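You operate a simulated robot arm through the tools that you are given. There is no shell and no other tool.

Carry out the task below with a simulated robot arm. There is one attempt and no reset: what you move stays moved.

## Task
Level the thickness gauge first, then probe the block on the turntable.
Fine: turn the levelling wheel till the bubble is between its two lines; leave the probe down.

The check looks at the end state, three seconds after you hand in, the way a careful person would. Anything else that was tipped, shoved, dropped, spilled or broken makes it a failure.

## Robot
A 7-joint arm with a two-finger parallel gripper, fixed in place. Base frame: the origin is at the foot of the arm, x ahead of it, y to its left, z up; the work surface is at about z = 0.74. Units: m, rad, N and s.
With the tool pointing down near the work surface it reaches from about 0.3 to 0.68 m from the base axis. Its first joint turns from -1.152 to 1.152 rad. Payload 1.57 kg.
The tool frame sits at the grasp point between the pads (the TCP): z along the fingers, y along the line on which they close. The tips reach 0.03 m beyond it. The gripper opens to 0.11 m. The fingers are 0.024 m wide and 0.012 m thick; the gripper's body (0.048 by 0.112 m) begins 0.078 m behind the TCP.
Orientation is that of the tool frame in the base frame, as [roll, pitch, yaw] about the fixed x, y, z axes, in that order (R = Rz(yaw) Ry(pitch) Rx(roll)). With the fingers straight down and closing along the base's y, the tool's x points along the base's -x, its y along +y and its z along -z.

## Interface
- The arm moves only by the tool move_arm. Its argument "steps" is one flat list of numbers, 7 for each row, row after row: the turn, a rotation vector about the tool's x, y, z in rad, then the shift along the tool's x, y, z in m, then the gripper command, from -1 (fully open) to 1 (shut), values between in proportion. In form: [wx, wy, wz, dx, dy, dz, fingers, wx, wy, wz, dx, dy, dz, fingers, ...]. A call has 1 to 20 rows; each row is the pose to reach, as a shift and turn from the pose commanded when the call began, along the tool's axes at that moment. Each row takes 0.2 s and may step no farther than 0.05 m and 0.15 rad from the row before; otherwise, or with a gripper value out of range, the whole call is refused. A pose out of reach is approached as far as the arm can. The call stops where the force on the tool passes 50 N (or 10 N more than at its start, if that is more) or the arm is blocked; 0.2 s more then pass. The fingers move at their own pace (about 0.108 m/s each) and stop on an object; they squeeze with about 34 N. The grip force told is the motor's: it shows also when the fingers shut on nothing. Time passes only in rows, and 0.2 s behind the last, so rows that repeat a pose let the fingers close. The reply holds the time, the measured pose of the TCP, the force on the tool along the base axes, the opening and the grip force, in the units named above and with some noise, with the torque about the TCP (base axes, N m) and any sound that the robot's microphone picked up.
- Cameras (640 x 400 px; columns grow to the right, rows downward): "scene" is fixed at [0.1759, -0.4014, 1.4033]; the picture's right is [0.68, -0.74, 0.00], its down [-0.42, -0.39, -0.82] and it looks along [0.60, 0.55, -0.57] (base axes); focal length 322 px, centre (320, 200). "wrist" rides on the gripper at [0.07, 0.016, -0.141] in the tool frame; the picture's right is [-0.23, 0.97, 0.00], its down [-0.85, -0.20, -0.48] and it looks along [-0.47, -0.11, 0.88] (tool axes); focal length 222 px, centre (320, 200). There is no depth. A picture from a camera that has moved, and an enlarged one, comes with that camera's place and axes in the base frame and with its lens.
- camera(camera): a new picture of that camera. The clock stands still meanwhile.
- close_up(camera, box): a new picture of the part [left, top, right, bottom] of that camera's present view, enlarged. The clock stands still meanwhile.
- hand_in(): hands the job in; it is judged then, once.

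Nothing tells you positions but the pictures and the camera data. Unless the task says otherwise, let go and move clear before handing in.

The tools are called after "Emit:" as a command line: name --argument value ..., lists and objects as JSON in quotes. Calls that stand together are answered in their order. move_arm: Moves the arm, as the interface text tells. Its arguments: {"type":"object","properties":{"steps":{"type":"array"}},"required":["steps"]} The other tools are called the same way: camera (camera) takes a picture; close_up (camera, box) takes an enlarged picture of a part of a camera's view; hand_in () hands the job in.

At the start:

```text
clock: 0.0
ee_pos: [0.4408, 0.1905, 1.1418]
ee_rot: [-3.141, 0.0, -3.141]
wrist_force: [-0.2, 0.8, 0.0]
moment: [-0.02, 0.03, -0.01]
opening: 0.1101
finger_force: 0.1
```

scene: 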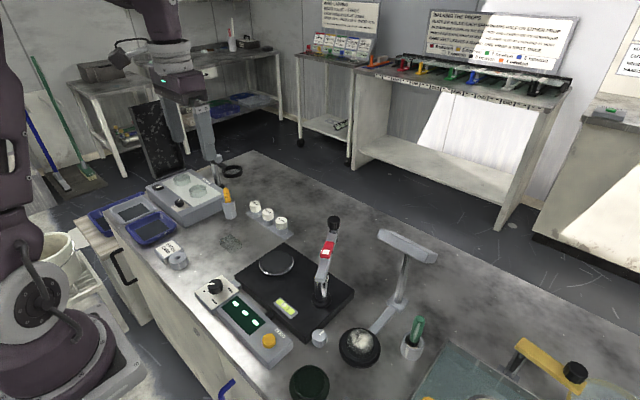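
wrist: 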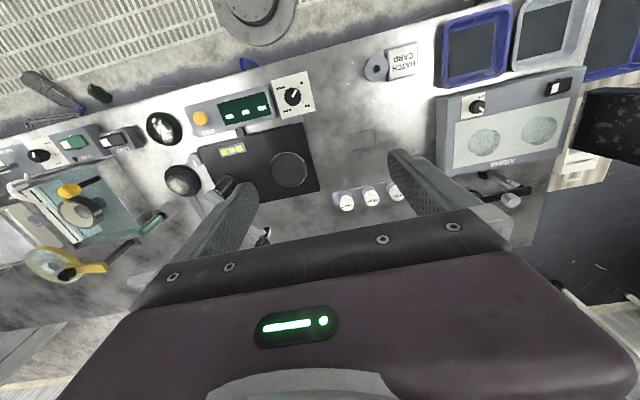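

I see a bench with a black gauge base carrying a round turntable, a bubble level (yellow-green), a column with a red-marked lever, and a control panel beside it. I'll take enlarged views before moving.

Emit:
close_up --camera "scene" --box '[190, 200, 380, 370]'

Emit:
close_up --camera "scene" --box '[300, 200, 460, 370]'

Emit:
close_up --camera "wrist" --box '[130, 60, 340, 220]'

Emit:
close_up --camera "scene" --box '[300, 200, 350, 240]'

```text
2.35 times, centred on (285, 285) of scene
camera zoom: at [0.1759, -0.4014, 1.4033], right [0.68, -0.74, 0.0], down [-0.42, -0.39, -0.82], along [0.6, 0.55, -0.57], focal length 758 px, centre (402, 0)
```

zoom: 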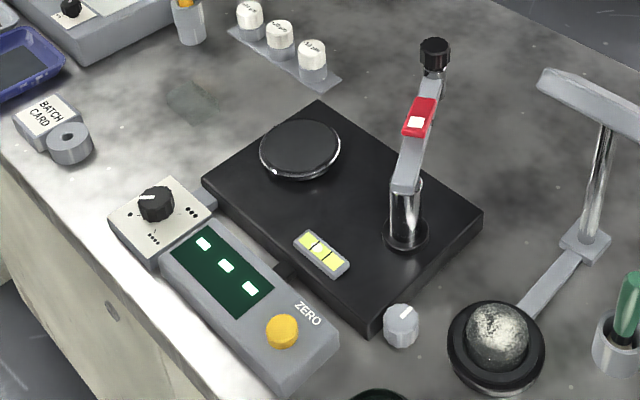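

```text
2.35 times, centred on (380, 285) of scene
camera zoom: at [0.1759, -0.4014, 1.4033], right [0.68, -0.74, 0.0], down [-0.42, -0.39, -0.82], along [0.6, 0.55, -0.57], focal length 758 px, centre (179, 0)
```

zoom: 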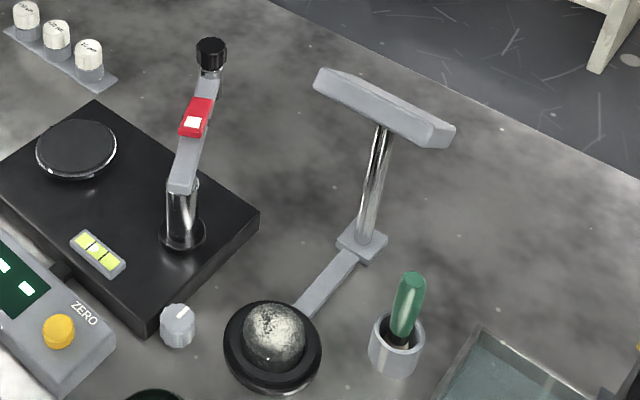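

```text
2.50 times, centred on (235, 140) of wrist
camera zoom: at [0.3717, 0.2066, 1.2823], right [0.23, 0.97, 0.0], down [0.85, -0.2, 0.48], along [0.47, -0.11, -0.88], focal length 555 px, centre (532, 350)
```

zoom: 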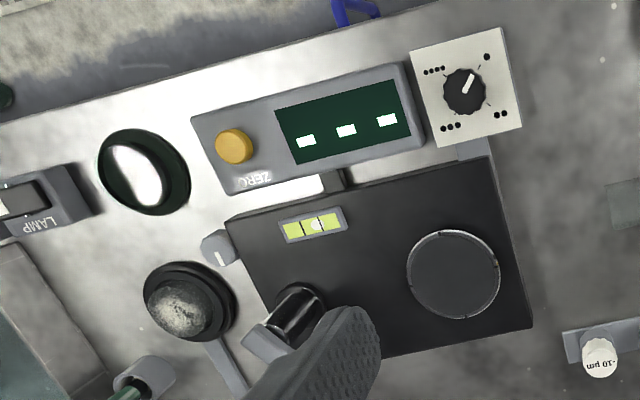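

```text
10.00 times, centred on (325, 220) of scene
camera zoom: at [0.1759, -0.4014, 1.4033], right [0.68, -0.74, 0.0], down [-0.42, -0.39, -0.82], along [0.6, 0.55, -0.57], focal length 3223 px, centre (270, 0)
```

zoom: 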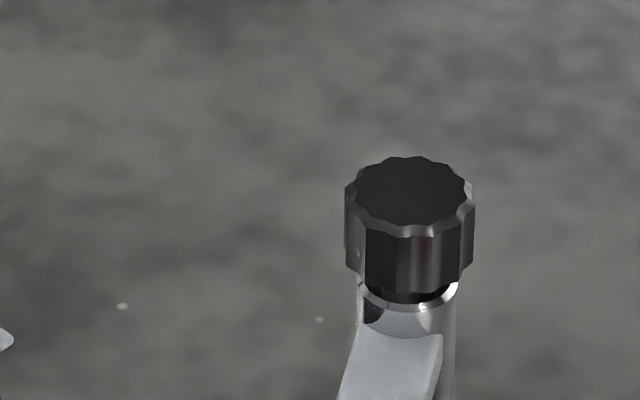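

The turntable shows only a dark disc so far; I can't yet pick out a block. I'm enlarging the turntable, the level vial, the small grey wheel at the base's corner, and the arm.

Emit:
close_up --camera "scene" --box '[250, 238, 306, 286]'

Emit:
close_up --camera "scene" --box '[265, 285, 345, 350]'

Emit:
close_up --camera "scene" --box '[290, 205, 370, 310]'

Emit:
close_up --camera "wrist" --box '[190, 130, 270, 190]'

Emit:
close_up --camera "scene" --box '[185, 265, 305, 375]'

Emit:
close_up --camera "scene" --box '[300, 0, 640, 100]'

Emit:
close_up --camera "scene" --box '[240, 180, 300, 230]'

```text
8.33 times, centred on (278, 262) of scene
camera zoom: at [0.1759, -0.4014, 1.4033], right [0.68, -0.74, 0.0], down [-0.42, -0.39, -0.82], along [0.6, 0.55, -0.57], focal length 2686 px, centre (670, -317)
```

zoom: 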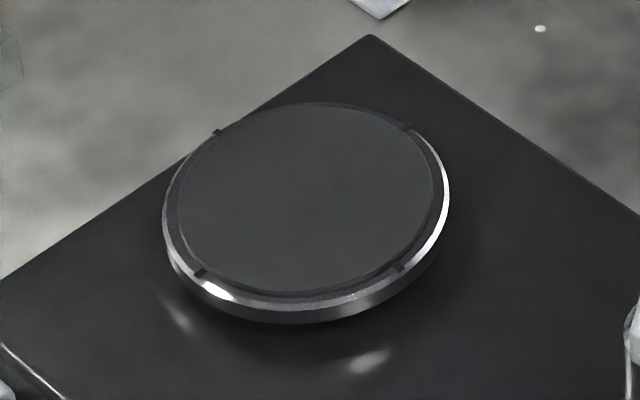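

```text
6.15 times, centred on (305, 318) of scene
camera zoom: at [0.1759, -0.4014, 1.4033], right [0.68, -0.74, 0.0], down [-0.42, -0.39, -0.82], along [0.6, 0.55, -0.57], focal length 1983 px, centre (412, -523)
```

zoom: 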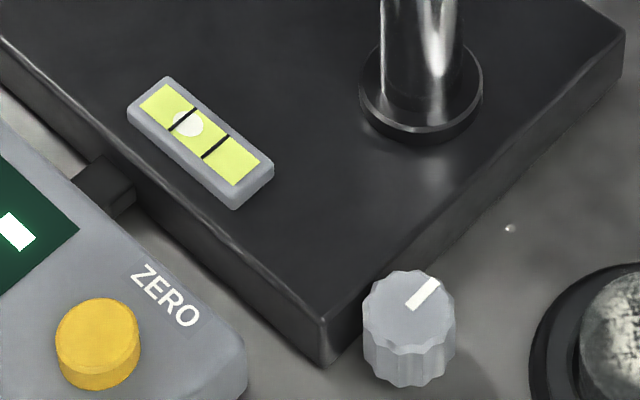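

```text
3.81 times, centred on (330, 258) of scene
camera zoom: at [0.1759, -0.4014, 1.4033], right [0.68, -0.74, 0.0], down [-0.42, -0.39, -0.82], along [0.6, 0.55, -0.57], focal length 1228 px, centre (282, -19)
```

zoom: 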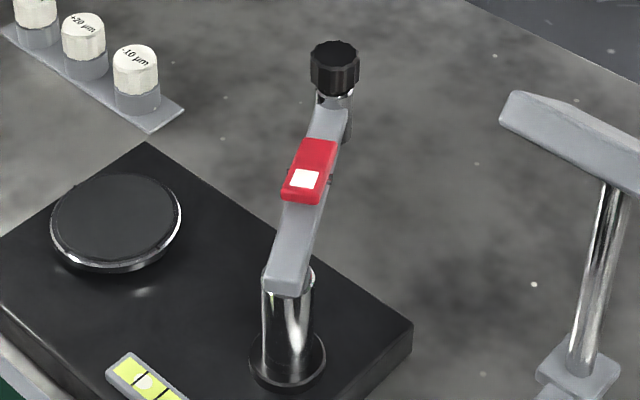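

```text
6.67 times, centred on (230, 160) of wrist
camera zoom: at [0.3717, 0.2066, 1.2823], right [0.23, 0.97, 0.0], down [0.85, -0.2, 0.48], along [0.47, -0.11, -0.88], focal length 1481 px, centre (920, 467)
```

zoom: 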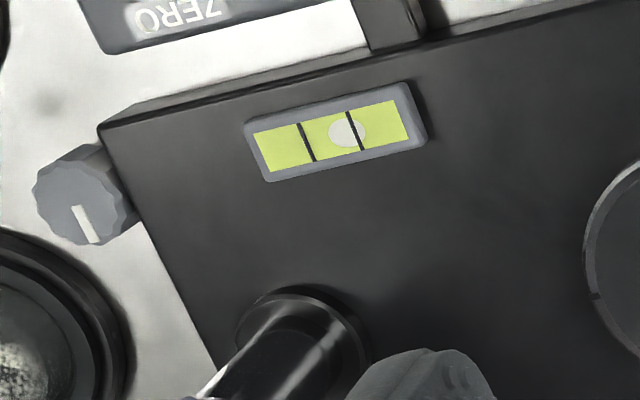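

```text
3.64 times, centred on (245, 320) of scene
camera zoom: at [0.1759, -0.4014, 1.4033], right [0.68, -0.74, 0.0], down [-0.42, -0.39, -0.82], along [0.6, 0.55, -0.57], focal length 1172 px, centre (593, -236)
```

zoom: 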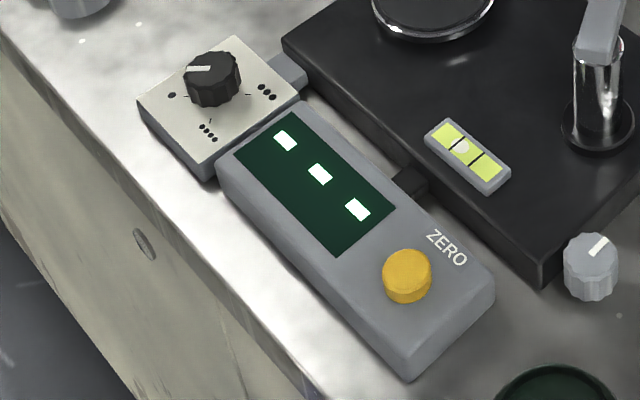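

```text
1.88 times, centred on (470, 50) of scene
camera zoom: at [0.1759, -0.4014, 1.4033], right [0.68, -0.74, 0.0], down [-0.42, -0.39, -0.82], along [0.6, 0.55, -0.57], focal length 607 px, centre (38, 482)
```

zoom: 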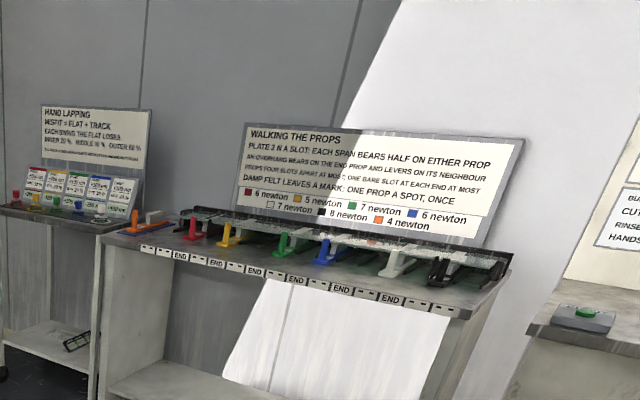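

```text
8.00 times, centred on (270, 205) of scene
camera zoom: at [0.1759, -0.4014, 1.4033], right [0.68, -0.74, 0.0], down [-0.42, -0.39, -0.82], along [0.6, 0.55, -0.57], focal length 2578 px, centre (720, 160)
```

zoom: 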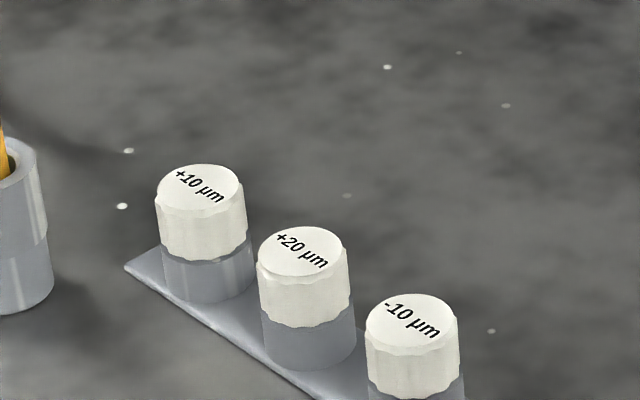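

The gauge base is axis-aligned, about x 0.445–0.616 and y −0.114–0.139. The grey levelling wheel is near (0.472, −0.130), the vial near (0.466, −0.02), the column near (0.53, −0.08) and the turntable near (0.54, 0.09). The bubble sits over the +y line. I'll stay high, turn the tool 90° so it can close along x, and go above the wheel to look.

Emit:
move_arm --steps '[0, 0, 0.14, -0.003, -0.03, 0, -1, 0, 0, 0.28, -0.006, -0.06, 0, -1, 0, 0, 0.42, -0.009, -0.09, 0, -1, 0, 0, 0.56, -0.012, -0.12, 0, -1, 0, 0, 0.7, -0.015, -0.15, 0, -1, 0, 0, 0.84, -0.018, -0.18, 0, -1, 0, 0, 0.98, -0.021, -0.21, 0, -1, 0, 0, 1.12, -0.024, -0.24, 0, -1, 0, 0, 1.26, -0.027, -0.27, 0, -1, 0, 0, 1.4, -0.03, -0.3, 0, -1, 0, 0, 1.5708, -0.031, -0.3215, 0, -1]'

```text
refused: row 11 steps farther than a row can; nothing moved
```

The last row stepped 0.17 rad, which is over the limit. I'm sending the same move with smaller final rows.

Emit:
move_arm --steps '[0, 0, 0.14, -0.003, -0.03, 0, -1, 0, 0, 0.28, -0.006, -0.06, 0, -1, 0, 0, 0.42, -0.009, -0.09, 0, -1, 0, 0, 0.56, -0.012, -0.12, 0, -1, 0, 0, 0.7, -0.015, -0.15, 0, -1, 0, 0, 0.84, -0.018, -0.18, 0, -1, 0, 0, 0.98, -0.021, -0.21, 0, -1, 0, 0, 1.12, -0.024, -0.24, 0, -1, 0, 0, 1.26, -0.027, -0.27, 0, -1, 0, 0, 1.4, -0.03, -0.3, 0, -1, 0, 0, 1.5, -0.031, -0.31, 0, -1, 0, 0, 1.5708, -0.031, -0.3215, 0, -1]'

Emit:
camera --camera "wrist"

Emit:
camera --camera "scene"

```text
clock: 2.6
ee_pos: [0.4718, -0.133, 1.1417]
ee_rot: [3.14, 0.0, 1.567]
wrist_force: [0.6, 0.6, -0.5]
moment: [0.01, -0.03, 0.01]
opening: 0.11
finger_force: 0.1
```

```text
taken
camera wrist: at [0.4887, -0.0628, 1.282], right [0.97, -0.23, 0.0], down [-0.2, -0.85, 0.48], along [-0.11, -0.47, -0.88], focal length 222 px, centre (320, 200)
```

wrist: 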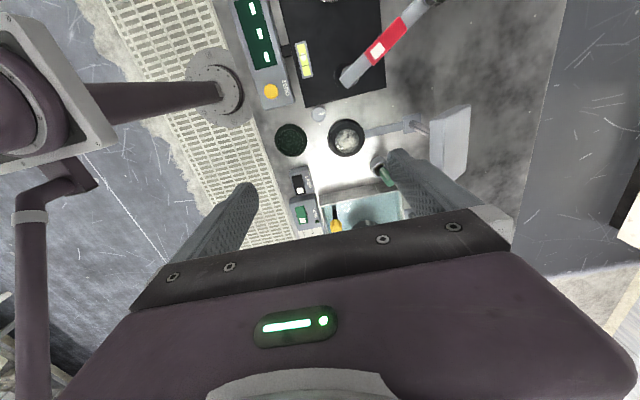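

```text
taken
```

scene: 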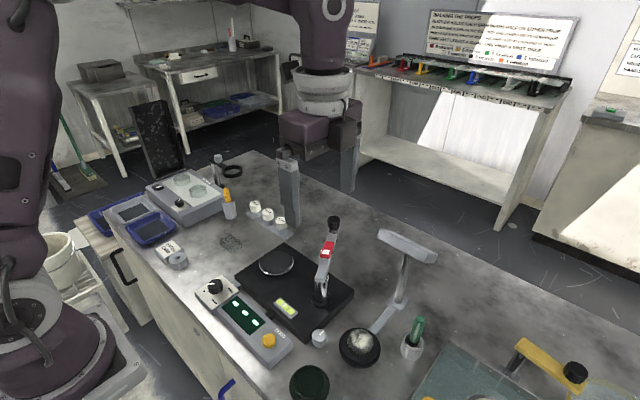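

The wheel shows at wrist pixel (319,115), which puts it at about (0.4725, −0.133), as expected. I'm enlarging this view to see the swing arm.

Emit:
close_up --camera "wrist" --box '[260, 0, 460, 125]'

Emit:
close_up --camera "wrist" --box '[280, 30, 360, 130]'

```text
3.20 times, centred on (360, 62) of wrist
camera zoom: at [0.4887, -0.0628, 1.282], right [0.97, -0.23, 0.0], down [-0.2, -0.85, 0.48], along [-0.11, -0.47, -0.88], focal length 711 px, centre (192, 640)
```

zoom: 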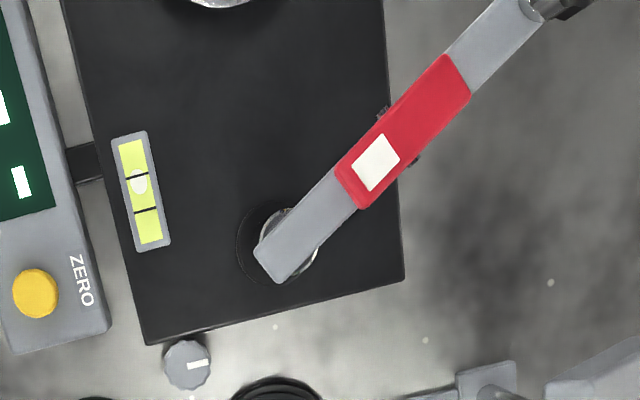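

```text
4.00 times, centred on (320, 80) of wrist
camera zoom: at [0.4887, -0.0628, 1.282], right [0.97, -0.23, 0.0], down [-0.2, -0.85, 0.48], along [-0.11, -0.47, -0.88], focal length 888 px, centre (320, 680)
```

zoom: 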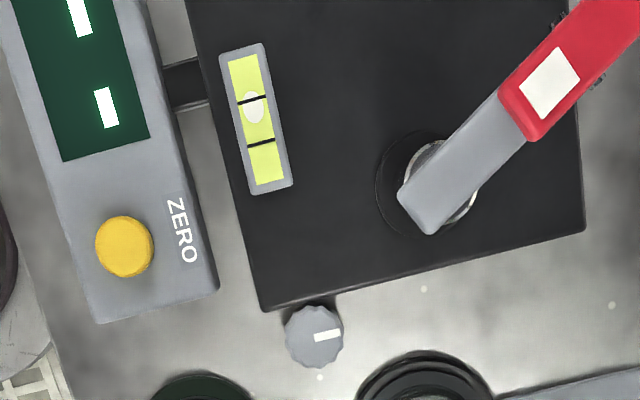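

The wheel is free on both x sides if the fingers open only about 55 mm, because the dark dish near (0.393, −0.170) would foul a full opening. I'll narrow the fingers while coming down to z ≈ 0.88, then look again.

Emit:
move_arm --steps '[0, 0, 0.004, 0, 0, 0.04, 0, 0, 0, 0.004, 0, 0, 0.08, 0, 0, 0, 0.004, 0, 0, 0.12, 0, 0, 0, 0.004, 0, 0, 0.16, 0, 0, 0, 0.004, 0, 0, 0.2, 0, 0, 0, 0.004, 0, 0, 0.24, 0, 0, 0, 0.004, 0, 0, 0.26, 0, 0, 0, 0.004, 0, 0, 0.26, 0]'

Emit:
camera --camera "wrist"

Emit:
camera --camera "scene"

```text
clock: 4.4
ee_pos: [0.4717, -0.1317, 0.8835]
ee_rot: [-3.141, 0.0, 1.565]
wrist_force: [0.5, -0.5, -0.6]
moment: [0.02, -0.02, 0.01]
opening: 0.0548
finger_force: 0.0
```

```text
taken
camera wrist: at [0.4886, -0.0616, 1.0233], right [0.97, -0.23, 0.0], down [-0.2, -0.85, 0.48], along [-0.11, -0.47, -0.88], focal length 222 px, centre (320, 200)
```

wrist: 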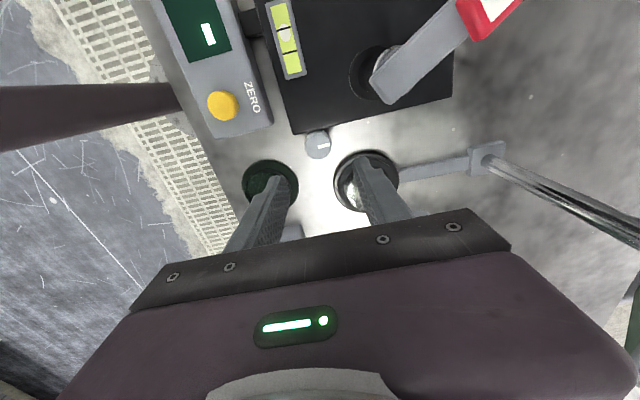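

```text
taken
```

scene: 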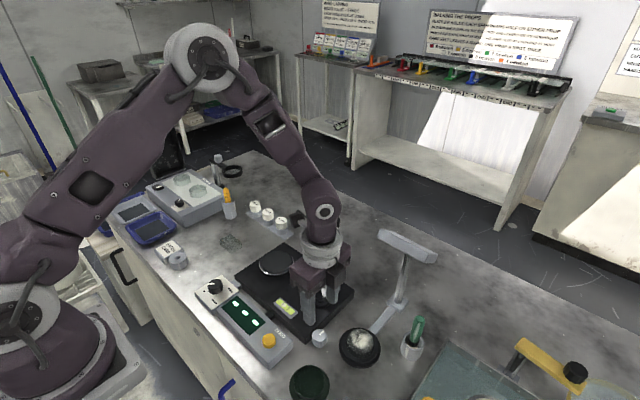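

The wheel lies between the fingers, at about (0.471, −0.130). I'll come down to z ≈ 0.777 with the fingers still open and check the centring.

Emit:
move_arm --steps '[0, 0, 0, -0.001, 0, 0.035, 0, 0, 0, 0, -0.001, 0, 0.065, 0, 0, 0, 0, -0.001, 0, 0.09, 0, 0, 0, 0, -0.001, 0, 0.105, 0]'

Emit:
camera --camera "wrist"

Emit:
close_up --camera "scene" --box '[250, 260, 370, 360]'

Emit:
close_up --camera "wrist" --box '[230, 100, 390, 250]'

```text
clock: 5.4
ee_pos: [0.4724, -0.1327, 0.7757]
ee_rot: [3.141, 0.002, 1.568]
wrist_force: [-0.3, -1.0, 1.1]
moment: [0.0, 0.0, -0.02]
opening: 0.0549
finger_force: 0.1
```

```text
taken
camera wrist: at [0.4888, -0.0635, 0.9161], right [0.97, -0.23, 0.0], down [-0.2, -0.85, 0.48], along [-0.11, -0.47, -0.88], focal length 222 px, centre (320, 200)
```

wrist: 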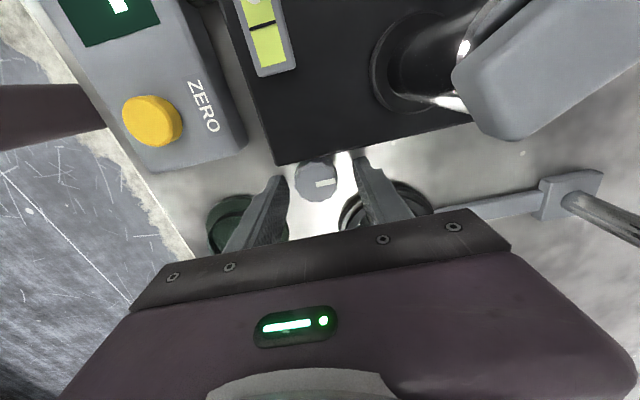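

```text
4.00 times, centred on (310, 310) of scene
camera zoom: at [0.1759, -0.4014, 1.4033], right [0.68, -0.74, 0.0], down [-0.42, -0.39, -0.82], along [0.6, 0.55, -0.57], focal length 1289 px, centre (360, -240)
```

zoom: 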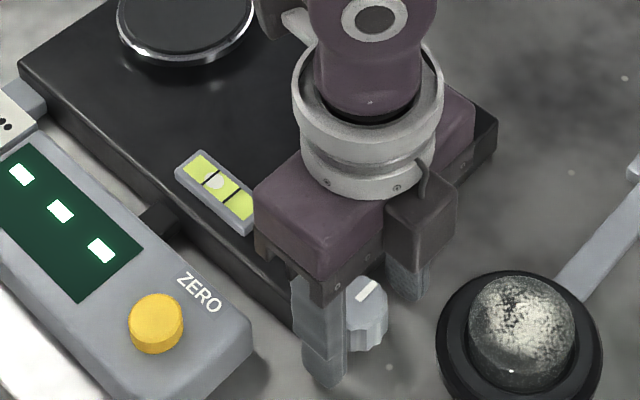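

```text
2.67 times, centred on (310, 175) of wrist
camera zoom: at [0.4888, -0.0635, 0.9161], right [0.97, -0.23, 0.0], down [-0.2, -0.85, 0.48], along [-0.11, -0.47, -0.88], focal length 592 px, centre (347, 267)
```

zoom: 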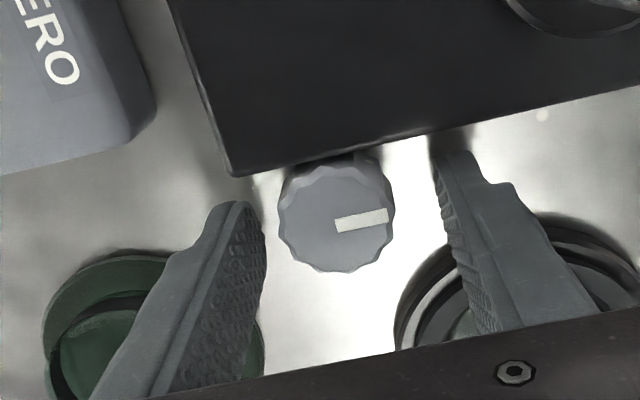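

The fingers straddle the wheel with room on both sides, and the scene camera still sees the vial. I'll shift 1.5 mm in −x and close on the wheel.

Emit:
move_arm --steps '[0, 0, 0, 0.001, -0.0015, 0, 0, 0, 0, 0, 0.001, -0.0015, 0, 0.3, 0, 0, 0, 0.001, -0.0015, 0, 1, 0, 0, 0, 0.001, -0.0015, 0, 1]'

Emit:
close_up --camera "scene" --box '[250, 280, 350, 350]'

Emit:
close_up --camera "wrist" --box '[230, 100, 390, 250]'

Emit:
close_up --camera "scene" --box '[290, 293, 316, 321]'

```text
clock: 6.4
ee_pos: [0.4692, -0.132, 0.7772]
ee_rot: [-3.139, 0.0, 1.567]
wrist_force: [-6.0, -0.1, -1.6]
moment: [-0.13, -0.45, 0.01]
opening: 0.0317
finger_force: 40.4
```

```text
5.71 times, centred on (300, 315) of scene
camera zoom: at [0.1757, -0.4014, 1.4033], right [0.68, -0.74, 0.0], down [-0.42, -0.39, -0.82], along [0.6, 0.55, -0.57], focal length 1842 px, centre (434, -457)
```

zoom: 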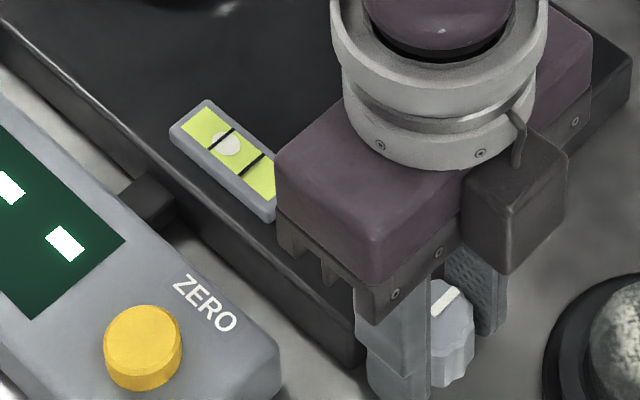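

```text
2.67 times, centred on (310, 175) of wrist
camera zoom: at [0.4872, -0.0621, 0.917], right [0.97, -0.23, 0.0], down [-0.2, -0.85, 0.48], along [-0.11, -0.47, -0.88], focal length 592 px, centre (347, 267)
```

zoom: 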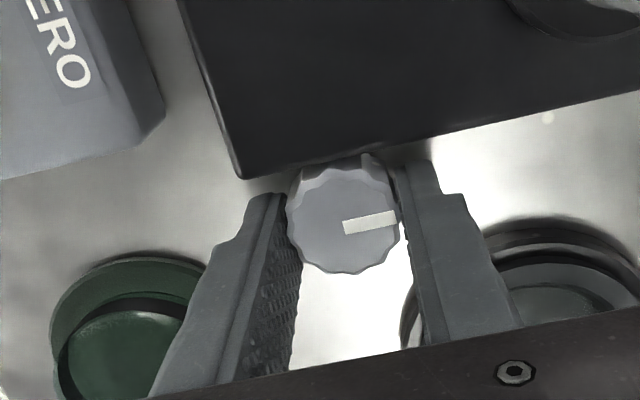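

```text
14.29 times, centred on (303, 307) of scene
camera zoom: at [0.1757, -0.4014, 1.4033], right [0.68, -0.74, 0.0], down [-0.42, -0.39, -0.82], along [0.6, 0.55, -0.57], focal length 4604 px, centre (563, -1329)
```

zoom: 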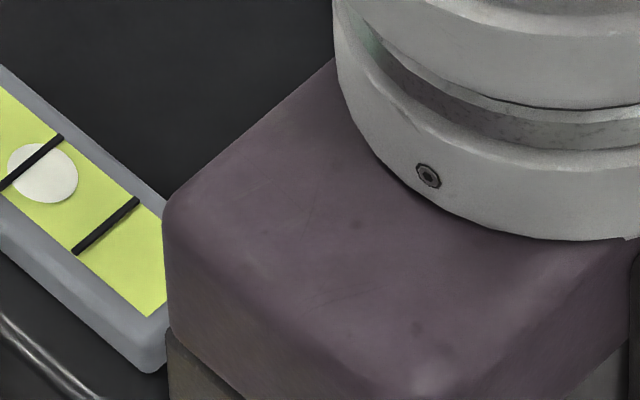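

I have the wheel gripped at 31.7 mm, and the bubble sits over the +y line. I don't know which way corrects it, so I'll try a small +0.3 rad turn (clockwise from above) about the wheel's axis and watch the bubble.

Emit:
move_arm --steps '[0, 0, 0.1, 0, -0.001, 0, 1, 0, 0, 0.2, 0, -0.0015, 0, 1, 0, 0, 0.3, 0, -0.002, 0, 1, 0, 0, 0.3, 0, -0.002, 0, 1]'

Emit:
close_up --camera "scene" --box '[265, 293, 305, 318]'

Emit:
close_up --camera "wrist" --box '[230, 100, 390, 250]'

```text
clock: 7.4
ee_pos: [0.4691, -0.1318, 0.7765]
ee_rot: [3.14, 0.0, 1.264]
wrist_force: [8.4, -2.3, -17.0]
moment: [-0.52, 0.47, -0.05]
opening: 0.0317
finger_force: 40.0
```

```text
16.00 times, centred on (285, 306) of scene
camera zoom: at [0.1763, -0.4015, 1.4032], right [0.68, -0.74, 0.0], down [-0.42, -0.39, -0.82], along [0.6, 0.55, -0.57], focal length 5156 px, centre (880, -1488)
```

zoom: 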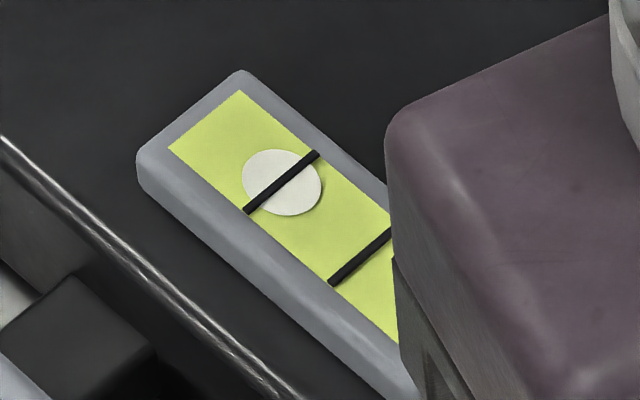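

```text
2.67 times, centred on (310, 175) of wrist
camera zoom: at [0.5057, -0.0697, 0.917], right [0.86, -0.51, 0.0], down [-0.45, -0.76, 0.48], along [-0.24, -0.41, -0.88], focal length 592 px, centre (347, 267)
```

zoom: 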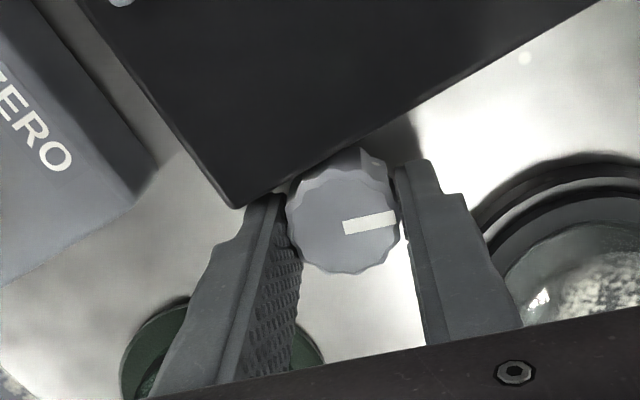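

Turning clockwise took the bubble the wrong way, about 1 px per 0.3 rad, so it needs roughly 1.0 rad counter-clockwise from here. The fingers are also close to the plate's corner. I'll turn back 0.45 rad within the clear range and check.

Emit:
move_arm --steps '[0, 0, -0.1, 0, 0.0004, 0, 1, 0, 0, -0.2, 0, 0.0007, 0, 1, 0, 0, -0.3, 0, 0.001, 0, 1, 0, 0, -0.4, 0.0003, 0.0014, 0, 1, 0, 0, -0.45, 0.0003, 0.0015, 0, 1, 0, 0, -0.45, 0.0003, 0.0015, 0, 1]'

Emit:
close_up --camera "scene" --box '[265, 293, 305, 318]'

Emit:
close_up --camera "wrist" --box '[230, 100, 390, 250]'

```text
clock: 8.8
ee_pos: [0.471, -0.1318, 0.7765]
ee_rot: [3.14, 0.004, 1.718]
wrist_force: [15.8, -6.6, -11.2]
moment: [-0.1, 0.28, -0.08]
opening: 0.0314
finger_force: 40.3
```

```text
16.00 times, centred on (285, 306) of scene
camera zoom: at [0.1764, -0.4016, 1.4031], right [0.68, -0.74, 0.0], down [-0.42, -0.39, -0.82], along [0.6, 0.55, -0.57], focal length 5156 px, centre (880, -1488)
```

zoom: 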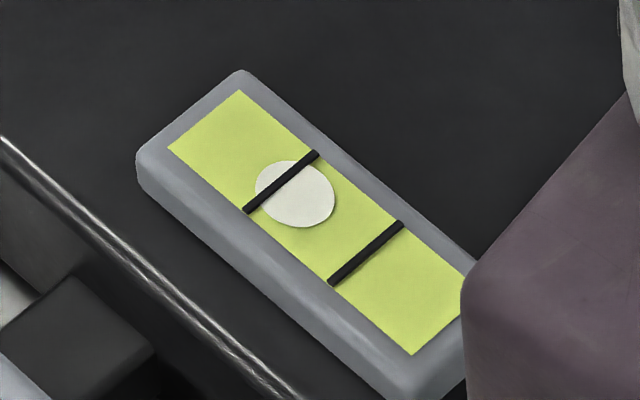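

```text
2.67 times, centred on (310, 175) of wrist
camera zoom: at [0.4767, -0.0601, 0.917], right [1.0, -0.08, 0.0], down [-0.07, -0.87, 0.48], along [-0.04, -0.48, -0.88], focal length 592 px, centre (347, 267)
```

zoom: 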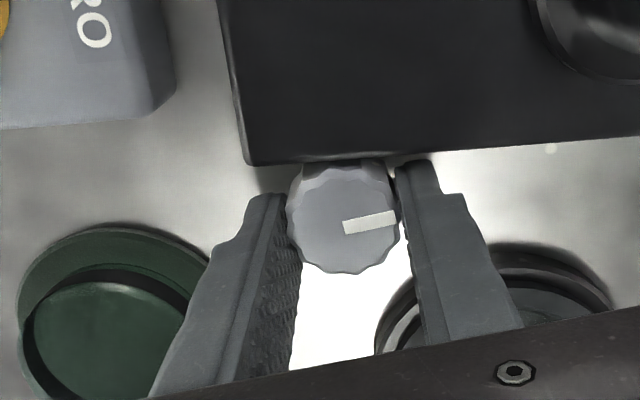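

Counter-clockwise is the right direction: the bubble is coming back toward the middle. To avoid the plate I'll open slightly, back off about 4 mm in −y, rotate back clockwise and take a fresh grip.

Emit:
move_arm --steps '[0, 0, 0, 0, 0, 0, 0.236, 0, 0, 0, -0.0015, 0, 0, 0.236, 0, 0, 0, -0.0039, 0, 0, 0.236, 0, 0, 0.14, -0.0039, -0.0012, 0, 0.236, 0, 0, 0.28, -0.0036, -0.0024, 0, 0.236, 0, 0, 0.42, -0.0031, -0.0035, 0, 0.236, 0, 0, 0.42, -0.0031, -0.0035, 0, 0.236]'

Emit:
close_up --camera "scene" --box '[265, 293, 305, 318]'

Emit:
close_up --camera "wrist" --box '[230, 100, 390, 250]'

```text
clock: 10.4
ee_pos: [0.4667, -0.1353, 0.7772]
ee_rot: [-3.14, 0.0, 1.295]
wrist_force: [0.7, -0.6, 0.4]
moment: [0.04, 0.01, 0.02]
opening: 0.0419
finger_force: 0.1
```

```text
16.00 times, centred on (285, 306) of scene
camera zoom: at [0.1759, -0.4014, 1.4033], right [0.68, -0.74, 0.0], down [-0.42, -0.39, -0.82], along [0.6, 0.55, -0.57], focal length 5156 px, centre (880, -1488)
```

zoom: 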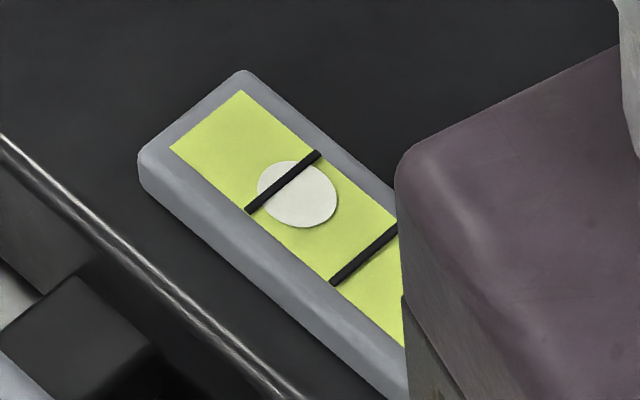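

```text
2.67 times, centred on (310, 175) of wrist
camera zoom: at [0.5018, -0.0721, 0.917], right [0.87, -0.48, 0.0], down [-0.43, -0.77, 0.48], along [-0.23, -0.42, -0.88], focal length 592 px, centre (347, 267)
```

zoom: 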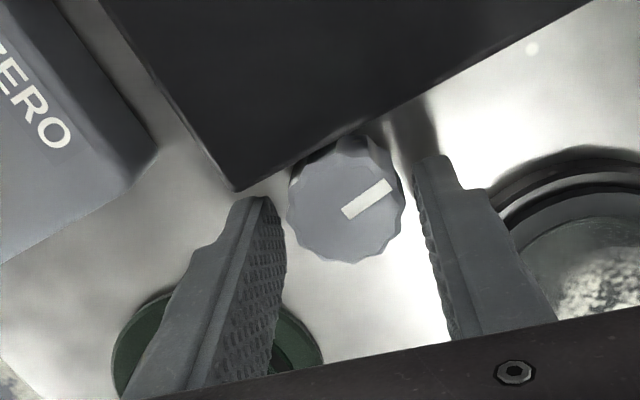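

The wheel is clear of the plate and sits well between the pads. I'll close and turn it counter-clockwise about 0.65 rad around its own axis.

Emit:
move_arm --steps '[0, 0, 0, 0, 0.0005, 0, 1, 0, 0, 0, 0, 0.0005, 0, 1, 0, 0, -0.13, 0.0001, 0.0014, 0, 1, 0, 0, -0.26, 0.0002, 0.0023, 0, 1, 0, 0, -0.39, 0.0005, 0.0032, 0, 1, 0, 0, -0.52, 0.0009, 0.004, 0, 1, 0, 0, -0.65, 0.0014, 0.0047, 0, 1, 0, 0, -0.65, 0.0014, 0.0047, 0, 1]'

Emit:
close_up --camera "scene" --box '[265, 293, 305, 318]'

Emit:
close_up --camera "wrist" --box '[230, 100, 390, 250]'

```text
clock: 12.2
ee_pos: [0.4728, -0.1345, 0.7774]
ee_rot: [3.14, -0.002, 1.946]
wrist_force: [18.6, -0.7, -11.4]
moment: [-0.58, -0.13, -0.12]
opening: 0.0314
finger_force: 40.4
```

```text
16.00 times, centred on (285, 306) of scene
camera zoom: at [0.1764, -0.4014, 1.4032], right [0.68, -0.74, 0.0], down [-0.42, -0.39, -0.82], along [0.6, 0.55, -0.57], focal length 5156 px, centre (880, -1488)
```

zoom: 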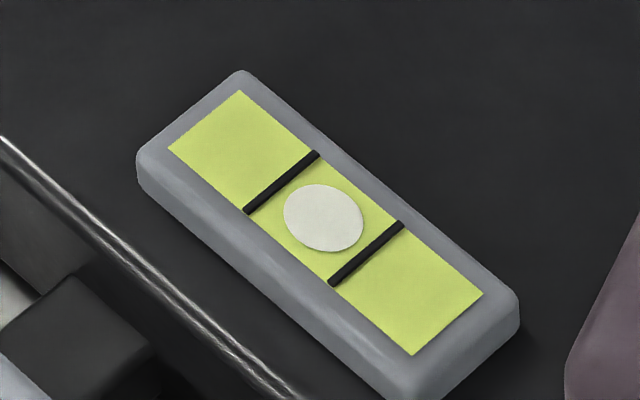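

```text
2.67 times, centred on (310, 175) of wrist
camera zoom: at [0.4623, -0.064, 0.9171], right [0.99, 0.15, 0.0], down [0.13, -0.87, 0.48], along [0.07, -0.47, -0.88], focal length 592 px, centre (347, 267)
```

zoom: 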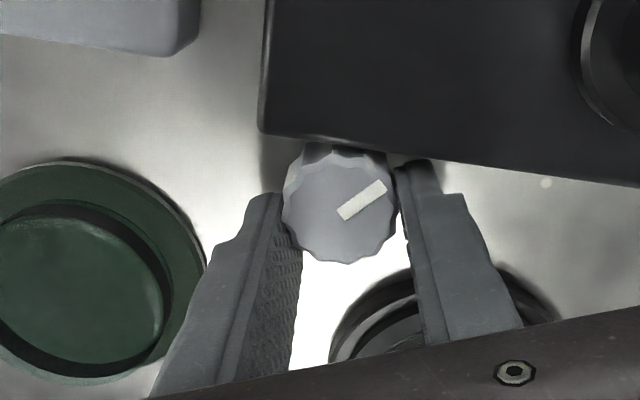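

The bubble is centred between its two lines. I'll open just a few millimetres so I don't touch the plate, back off slightly and rise straight up.

Emit:
move_arm --steps '[0, 0, 0, 0, 0, 0, 0.345, 0, 0, 0, 0, 0, 0, 0.345, 0, 0, 0, -0.002, 0, 0, 0.3, 0, 0, 0, -0.002, 0, -0.02, 0.3, 0, 0, 0, -0.002, 0, -0.05, 0.3, 0, 0, 0, -0.002, 0, -0.09, 0.3, 0, 0, 0, -0.002, 0, -0.13, 0.3, 0, 0, 0, -0.002, 0, -0.17, 0.3]'

Emit:
close_up --camera "scene" --box '[265, 293, 305, 318]'

Emit:
camera --camera "wrist"

Emit:
close_up --camera "scene" --box '[240, 200, 400, 350]'

```text
clock: 14.0
ee_pos: [0.4698, -0.1361, 0.9498]
ee_rot: [-3.14, -0.001, 1.945]
wrist_force: [0.4, 0.3, 0.9]
moment: [0.0, -0.03, 0.0]
opening: 0.0387
finger_force: 0.0
```

```text
16.00 times, centred on (285, 306) of scene
camera zoom: at [0.1759, -0.4014, 1.4033], right [0.68, -0.74, 0.0], down [-0.42, -0.39, -0.82], along [0.6, 0.55, -0.57], focal length 5156 px, centre (880, -1488)
```

zoom: 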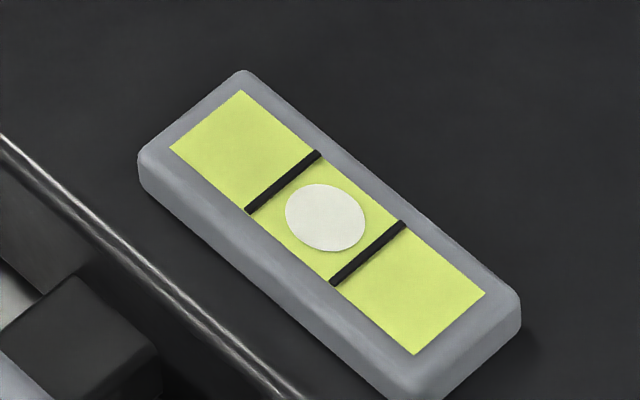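

```text
taken
camera wrist: at [0.4604, -0.0645, 1.0893], right [0.99, 0.15, 0.0], down [0.13, -0.87, 0.48], along [0.07, -0.47, -0.88], focal length 222 px, centre (320, 200)
```

wrist: 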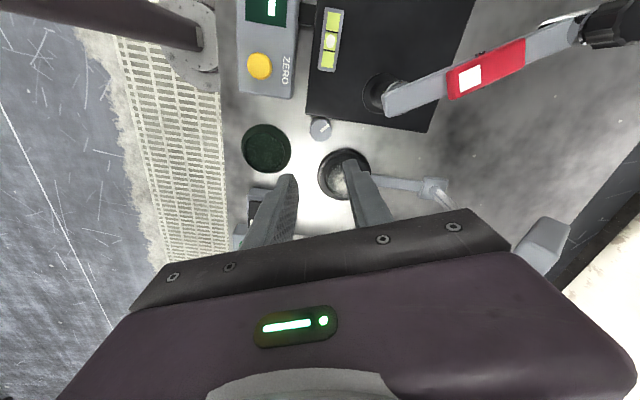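

```text
2.67 times, centred on (320, 275) of scene
camera zoom: at [0.1759, -0.4014, 1.4033], right [0.68, -0.74, 0.0], down [-0.42, -0.39, -0.82], along [0.6, 0.55, -0.57], focal length 859 px, centre (320, 0)
```

zoom: 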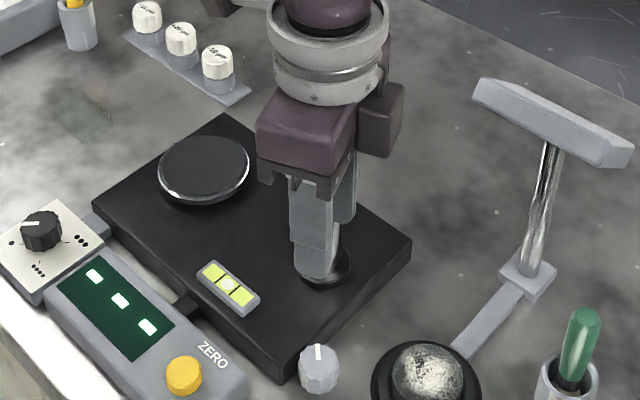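

The bubble stays centred with the wheel released. Now I need to understand the swing arm and the probe, so I'm enlarging this view before moving to a better viewpoint.

Emit:
close_up --camera "wrist" --box '[360, 0, 640, 140]'

Emit:
move_arm --steps '[0, 0, 0.1, 0, 0, -0.04, 0.3, 0, 0, 0.0, 0, -0.03, -0.08, -0.2, 0, 0, -0.14, 0, -0.06, -0.1, -1, 0, 0, -0.28, 0, -0.09, -0.1, -1, 0, 0, -0.42, 0, -0.12, -0.1, -1, 0, 0, -0.56, 0, -0.12, -0.1, -1, 0, 0, -0.7, 0, -0.12, -0.1, -1, 0, 0, -0.84, 0, -0.12, -0.1, -1]'

Emit:
camera --camera "wrist"

```text
2.29 times, centred on (500, 70) of wrist
camera zoom: at [0.4604, -0.0645, 1.0893], right [0.99, 0.15, 0.0], down [0.13, -0.87, 0.48], along [0.07, -0.47, -0.88], focal length 508 px, centre (-91, 497)
```

zoom: 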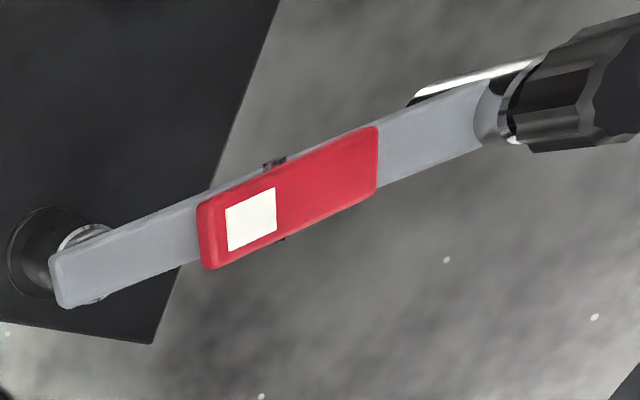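

```text
clock: 15.8
ee_pos: [0.3603, -0.1809, 1.0474]
ee_rot: [3.141, -0.001, 2.788]
wrist_force: [0.3, -0.3, 0.5]
moment: [0.03, 0.0, -0.03]
opening: 0.1099
finger_force: 0.0
```

```text
taken
camera wrist: at [0.3012, -0.1407, 1.188], right [0.55, 0.83, 0.0], down [0.73, -0.48, 0.48], along [0.4, -0.26, -0.88], focal length 222 px, centre (320, 200)
```

wrist: 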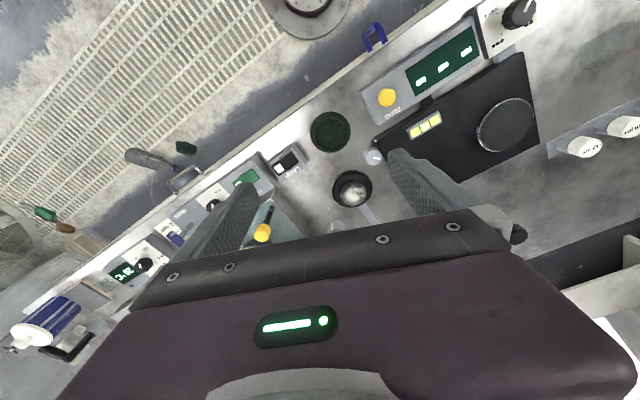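

The red slab looks like a rocker pinned across the arm, with a white pad at its column end, and the black fluted knob is at the arm's tip. I need an oblique look, so I'll move over the gauge, staying well above it, and tilt the wrist.

Emit:
move_arm --steps '[0, 0, -0.05, -0.0227, 0.035, 0, -1, 0, 0, -0.1, -0.0454, 0.07, 0, -1, 0, 0, -0.15, -0.068, 0.105, 0, -1, 0, 0, -0.2, -0.091, 0.14, 0, -1, 0, 0, -0.25, -0.1136, 0.175, 0, -1, 0, 0, -0.3, -0.136, 0.21, 0, -1, 0, 0, -0.353, -0.159, 0.245, 0, -1]'

Emit:
camera --camera "wrist"

```text
clock: 17.4
ee_pos: [0.593, -0.0061, 1.047]
ee_rot: [3.141, 0.0, 3.14]
wrist_force: [-0.4, 0.3, -0.2]
moment: [-0.02, 0.01, 0.0]
opening: 0.11
finger_force: 0.0
```

```text
taken
camera wrist: at [0.525, 0.0106, 1.1869], right [0.23, 0.97, 0.0], down [0.85, -0.2, 0.48], along [0.47, -0.11, -0.88], focal length 222 px, centre (320, 200)
```

wrist: 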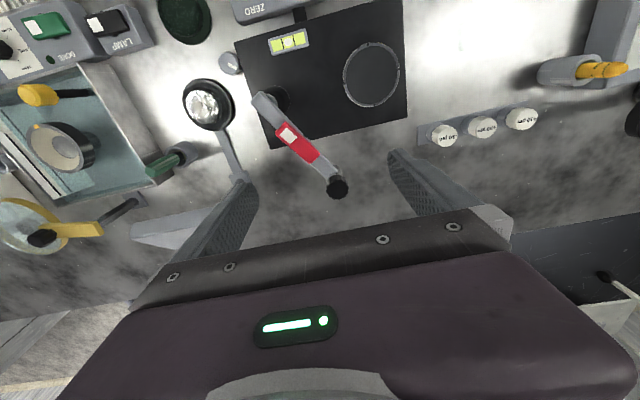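

This view is clear: the arm runs from the column to a black knob at about (0.666, 0.002, 0.895), and the turntable lies off to its left. I'm enlarging it, then tilting for a side view.

Emit:
close_up --camera "wrist" --box '[230, 30, 420, 210]'

Emit:
move_arm --steps '[0, -0.14, 0, 0, 0, 0, -1, 0, -0.28, 0, 0, 0, 0, -1, 0, -0.42, 0, 0, 0, 0, -1, 0, -0.56, 0, 0, 0, 0, -1, 0, -0.7, 0, 0, 0, 0, -1]'

Emit:
camera --camera "wrist"

Emit:
close_up --camera "wrist" --box '[200, 30, 440, 230]'

```text
2.22 times, centred on (325, 120) of wrist
camera zoom: at [0.525, 0.0106, 1.1869], right [0.23, 0.97, 0.0], down [0.85, -0.2, 0.48], along [0.47, -0.11, -0.88], focal length 494 px, centre (309, 378)
```

zoom: 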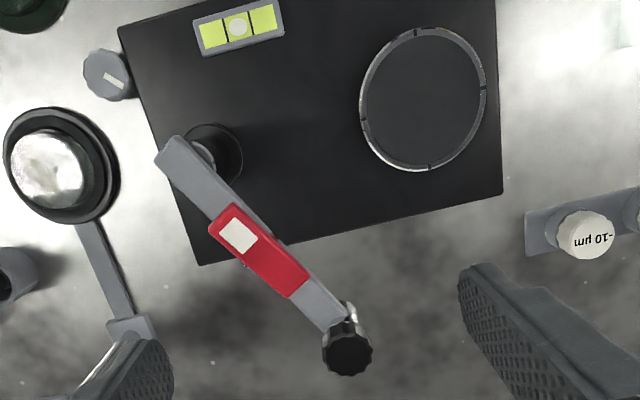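

```text
clock: 18.6
ee_pos: [0.5948, -0.0058, 1.0477]
ee_rot: [-3.138, 0.702, 3.138]
wrist_force: [0.8, 0.2, 0.1]
moment: [-0.01, -0.02, -0.04]
opening: 0.1098
finger_force: 0.0
```

```text
taken
camera wrist: at [0.4501, 0.0106, 1.1095], right [0.18, 0.97, 0.15], down [0.34, -0.2, 0.92], along [0.92, -0.11, -0.37], focal length 222 px, centre (320, 200)
```

wrist: 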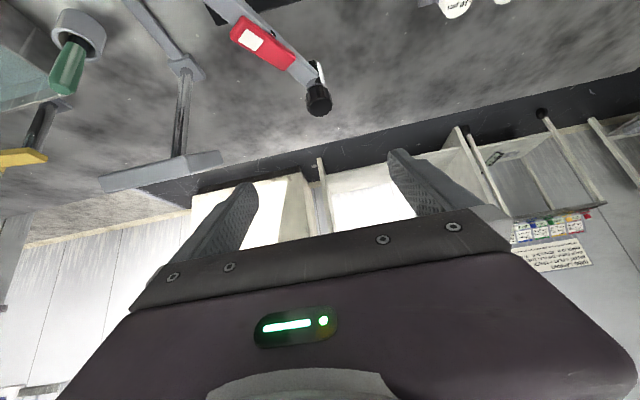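

```text
2.00 times, centred on (320, 130) of wrist
camera zoom: at [0.4501, 0.0106, 1.1095], right [0.18, 0.97, 0.15], down [0.34, -0.2, 0.92], along [0.92, -0.11, -0.37], focal length 444 px, centre (320, 340)
```

zoom: 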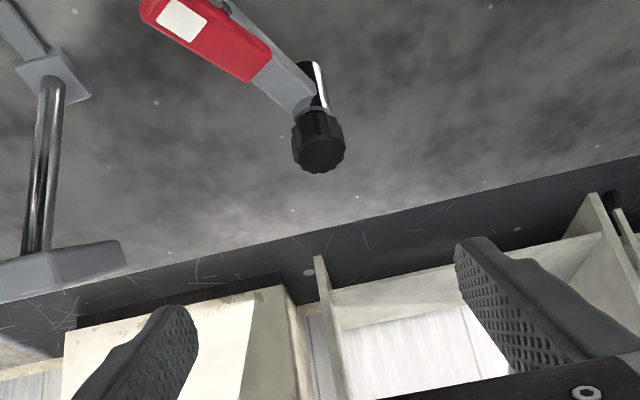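

Seen upside-down here, the knob sits on a stub above the arm's tip, and a chrome sleeve goes down beside or below it. I'm enlarging that end.

Emit:
close_up --camera "wrist" --box '[290, 50, 350, 125]'

Emit:
close_up --camera "wrist" --box '[205, 0, 345, 90]'

Emit:
close_up --camera "scene" --box '[300, 205, 360, 285]'

```text
5.33 times, centred on (320, 88) of wrist
camera zoom: at [0.4501, 0.0106, 1.1095], right [0.18, 0.97, 0.15], down [0.34, -0.2, 0.92], along [0.92, -0.11, -0.37], focal length 1185 px, centre (320, 800)
```

zoom: 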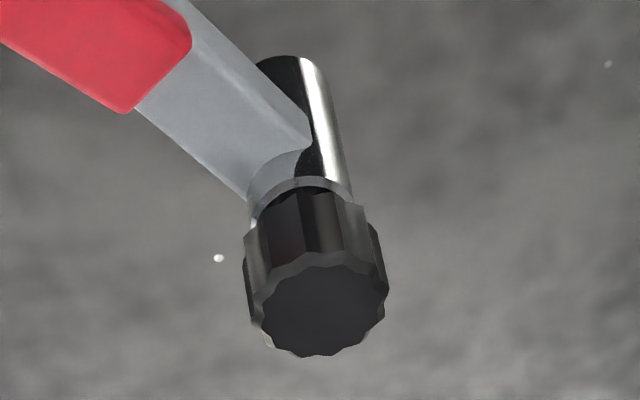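

```text
4.44 times, centred on (275, 45) of wrist
camera zoom: at [0.4501, 0.0106, 1.1095], right [0.18, 0.97, 0.15], down [0.34, -0.2, 0.92], along [0.92, -0.11, -0.37], focal length 987 px, centre (520, 889)
```

zoom: 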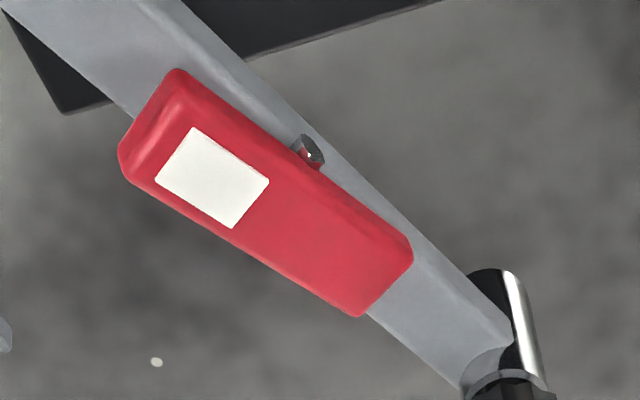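

```text
5.00 times, centred on (330, 245) of scene
camera zoom: at [0.1759, -0.4014, 1.4033], right [0.68, -0.74, 0.0], down [-0.42, -0.39, -0.82], along [0.6, 0.55, -0.57], focal length 1611 px, centre (270, -25)
```

zoom: 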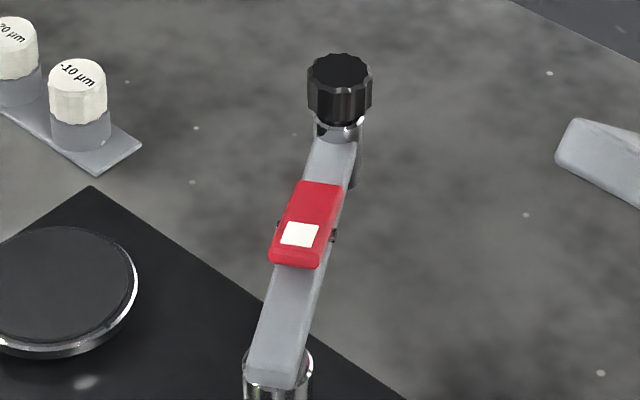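

The sleeve hangs under the arm's tip with the knob on top. I want to see the red rocker and the sleeve from the side before touching them, so I'll untilt, turn, and drop to a low view from the turntable side.

Emit:
move_arm --steps '[0, 0.14, 0, 0, 0, 0, -1, 0, 0.28, 0, 0, 0, 0, -1, 0, 0.42, 0, 0, 0, 0, -1, 0, 0.56, 0, 0, 0, 0, -1, 0, 0.7, 0, 0, 0, 0, -1]'

Emit:
move_arm --steps '[0, 0, 0.128, 0.01, 0.0084, 0, -1, 0, 0, 0.255, 0.0193, 0.0168, 0, -1, 0, 0, 0.383, 0.029, 0.025, 0, -1, 0, 0, 0.51, 0.0385, 0.0335, 0, -1, 0, 0, 0.638, 0.048, 0.042, 0, -1, 0, 0, 0.765, 0.058, 0.05, 0, -1, 0, 0, 0.893, 0.067, 0.059, 0, -1, 0, 0, 1.02, 0.077, 0.067, 0, -1]'

Emit:
move_arm --steps '[0, -0.125, 0, 0, 0, 0.02, -1, 0, -0.25, 0, 0, 0, 0.04, -1, 0, -0.375, 0, 0, 0, 0.06, -1, 0, -0.5, 0, 0, 0, 0.08, -1, 0, -0.625, 0, 0, 0, 0.1, -1, 0, -0.75, 0, 0, 0, 0.115, -1]'

Emit:
camera --camera "wrist"

```text
clock: 19.8
ee_pos: [0.5948, -0.007, 1.0479]
ee_rot: [-3.14, 0.001, 3.138]
wrist_force: [-0.1, 0.3, 0.2]
moment: [0.01, 0.0, -0.02]
opening: 0.11
finger_force: 0.1
```

```text
clock: 21.6
ee_pos: [0.5183, 0.0612, 1.0477]
ee_rot: [3.141, -0.002, 2.117]
wrist_force: [-0.4, -0.2, -0.2]
moment: [-0.04, 0.06, 0.0]
opening: 0.1098
finger_force: 0.1
```

```text
clock: 23.0
ee_pos: [0.5199, 0.0607, 0.9326]
ee_rot: [3.141, 0.749, 2.121]
wrist_force: [-0.7, 0.6, 0.9]
moment: [0.01, 0.0, 0.0]
opening: 0.1099
finger_force: 0.0
```

```text
taken
camera wrist: at [0.457, 0.1946, 0.987], right [0.92, 0.37, 0.15], down [-0.01, -0.36, 0.93], along [0.4, -0.86, -0.32], focal length 222 px, centre (320, 200)
```

wrist: 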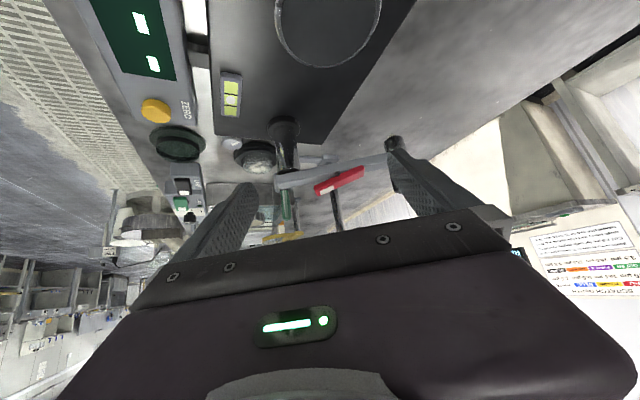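

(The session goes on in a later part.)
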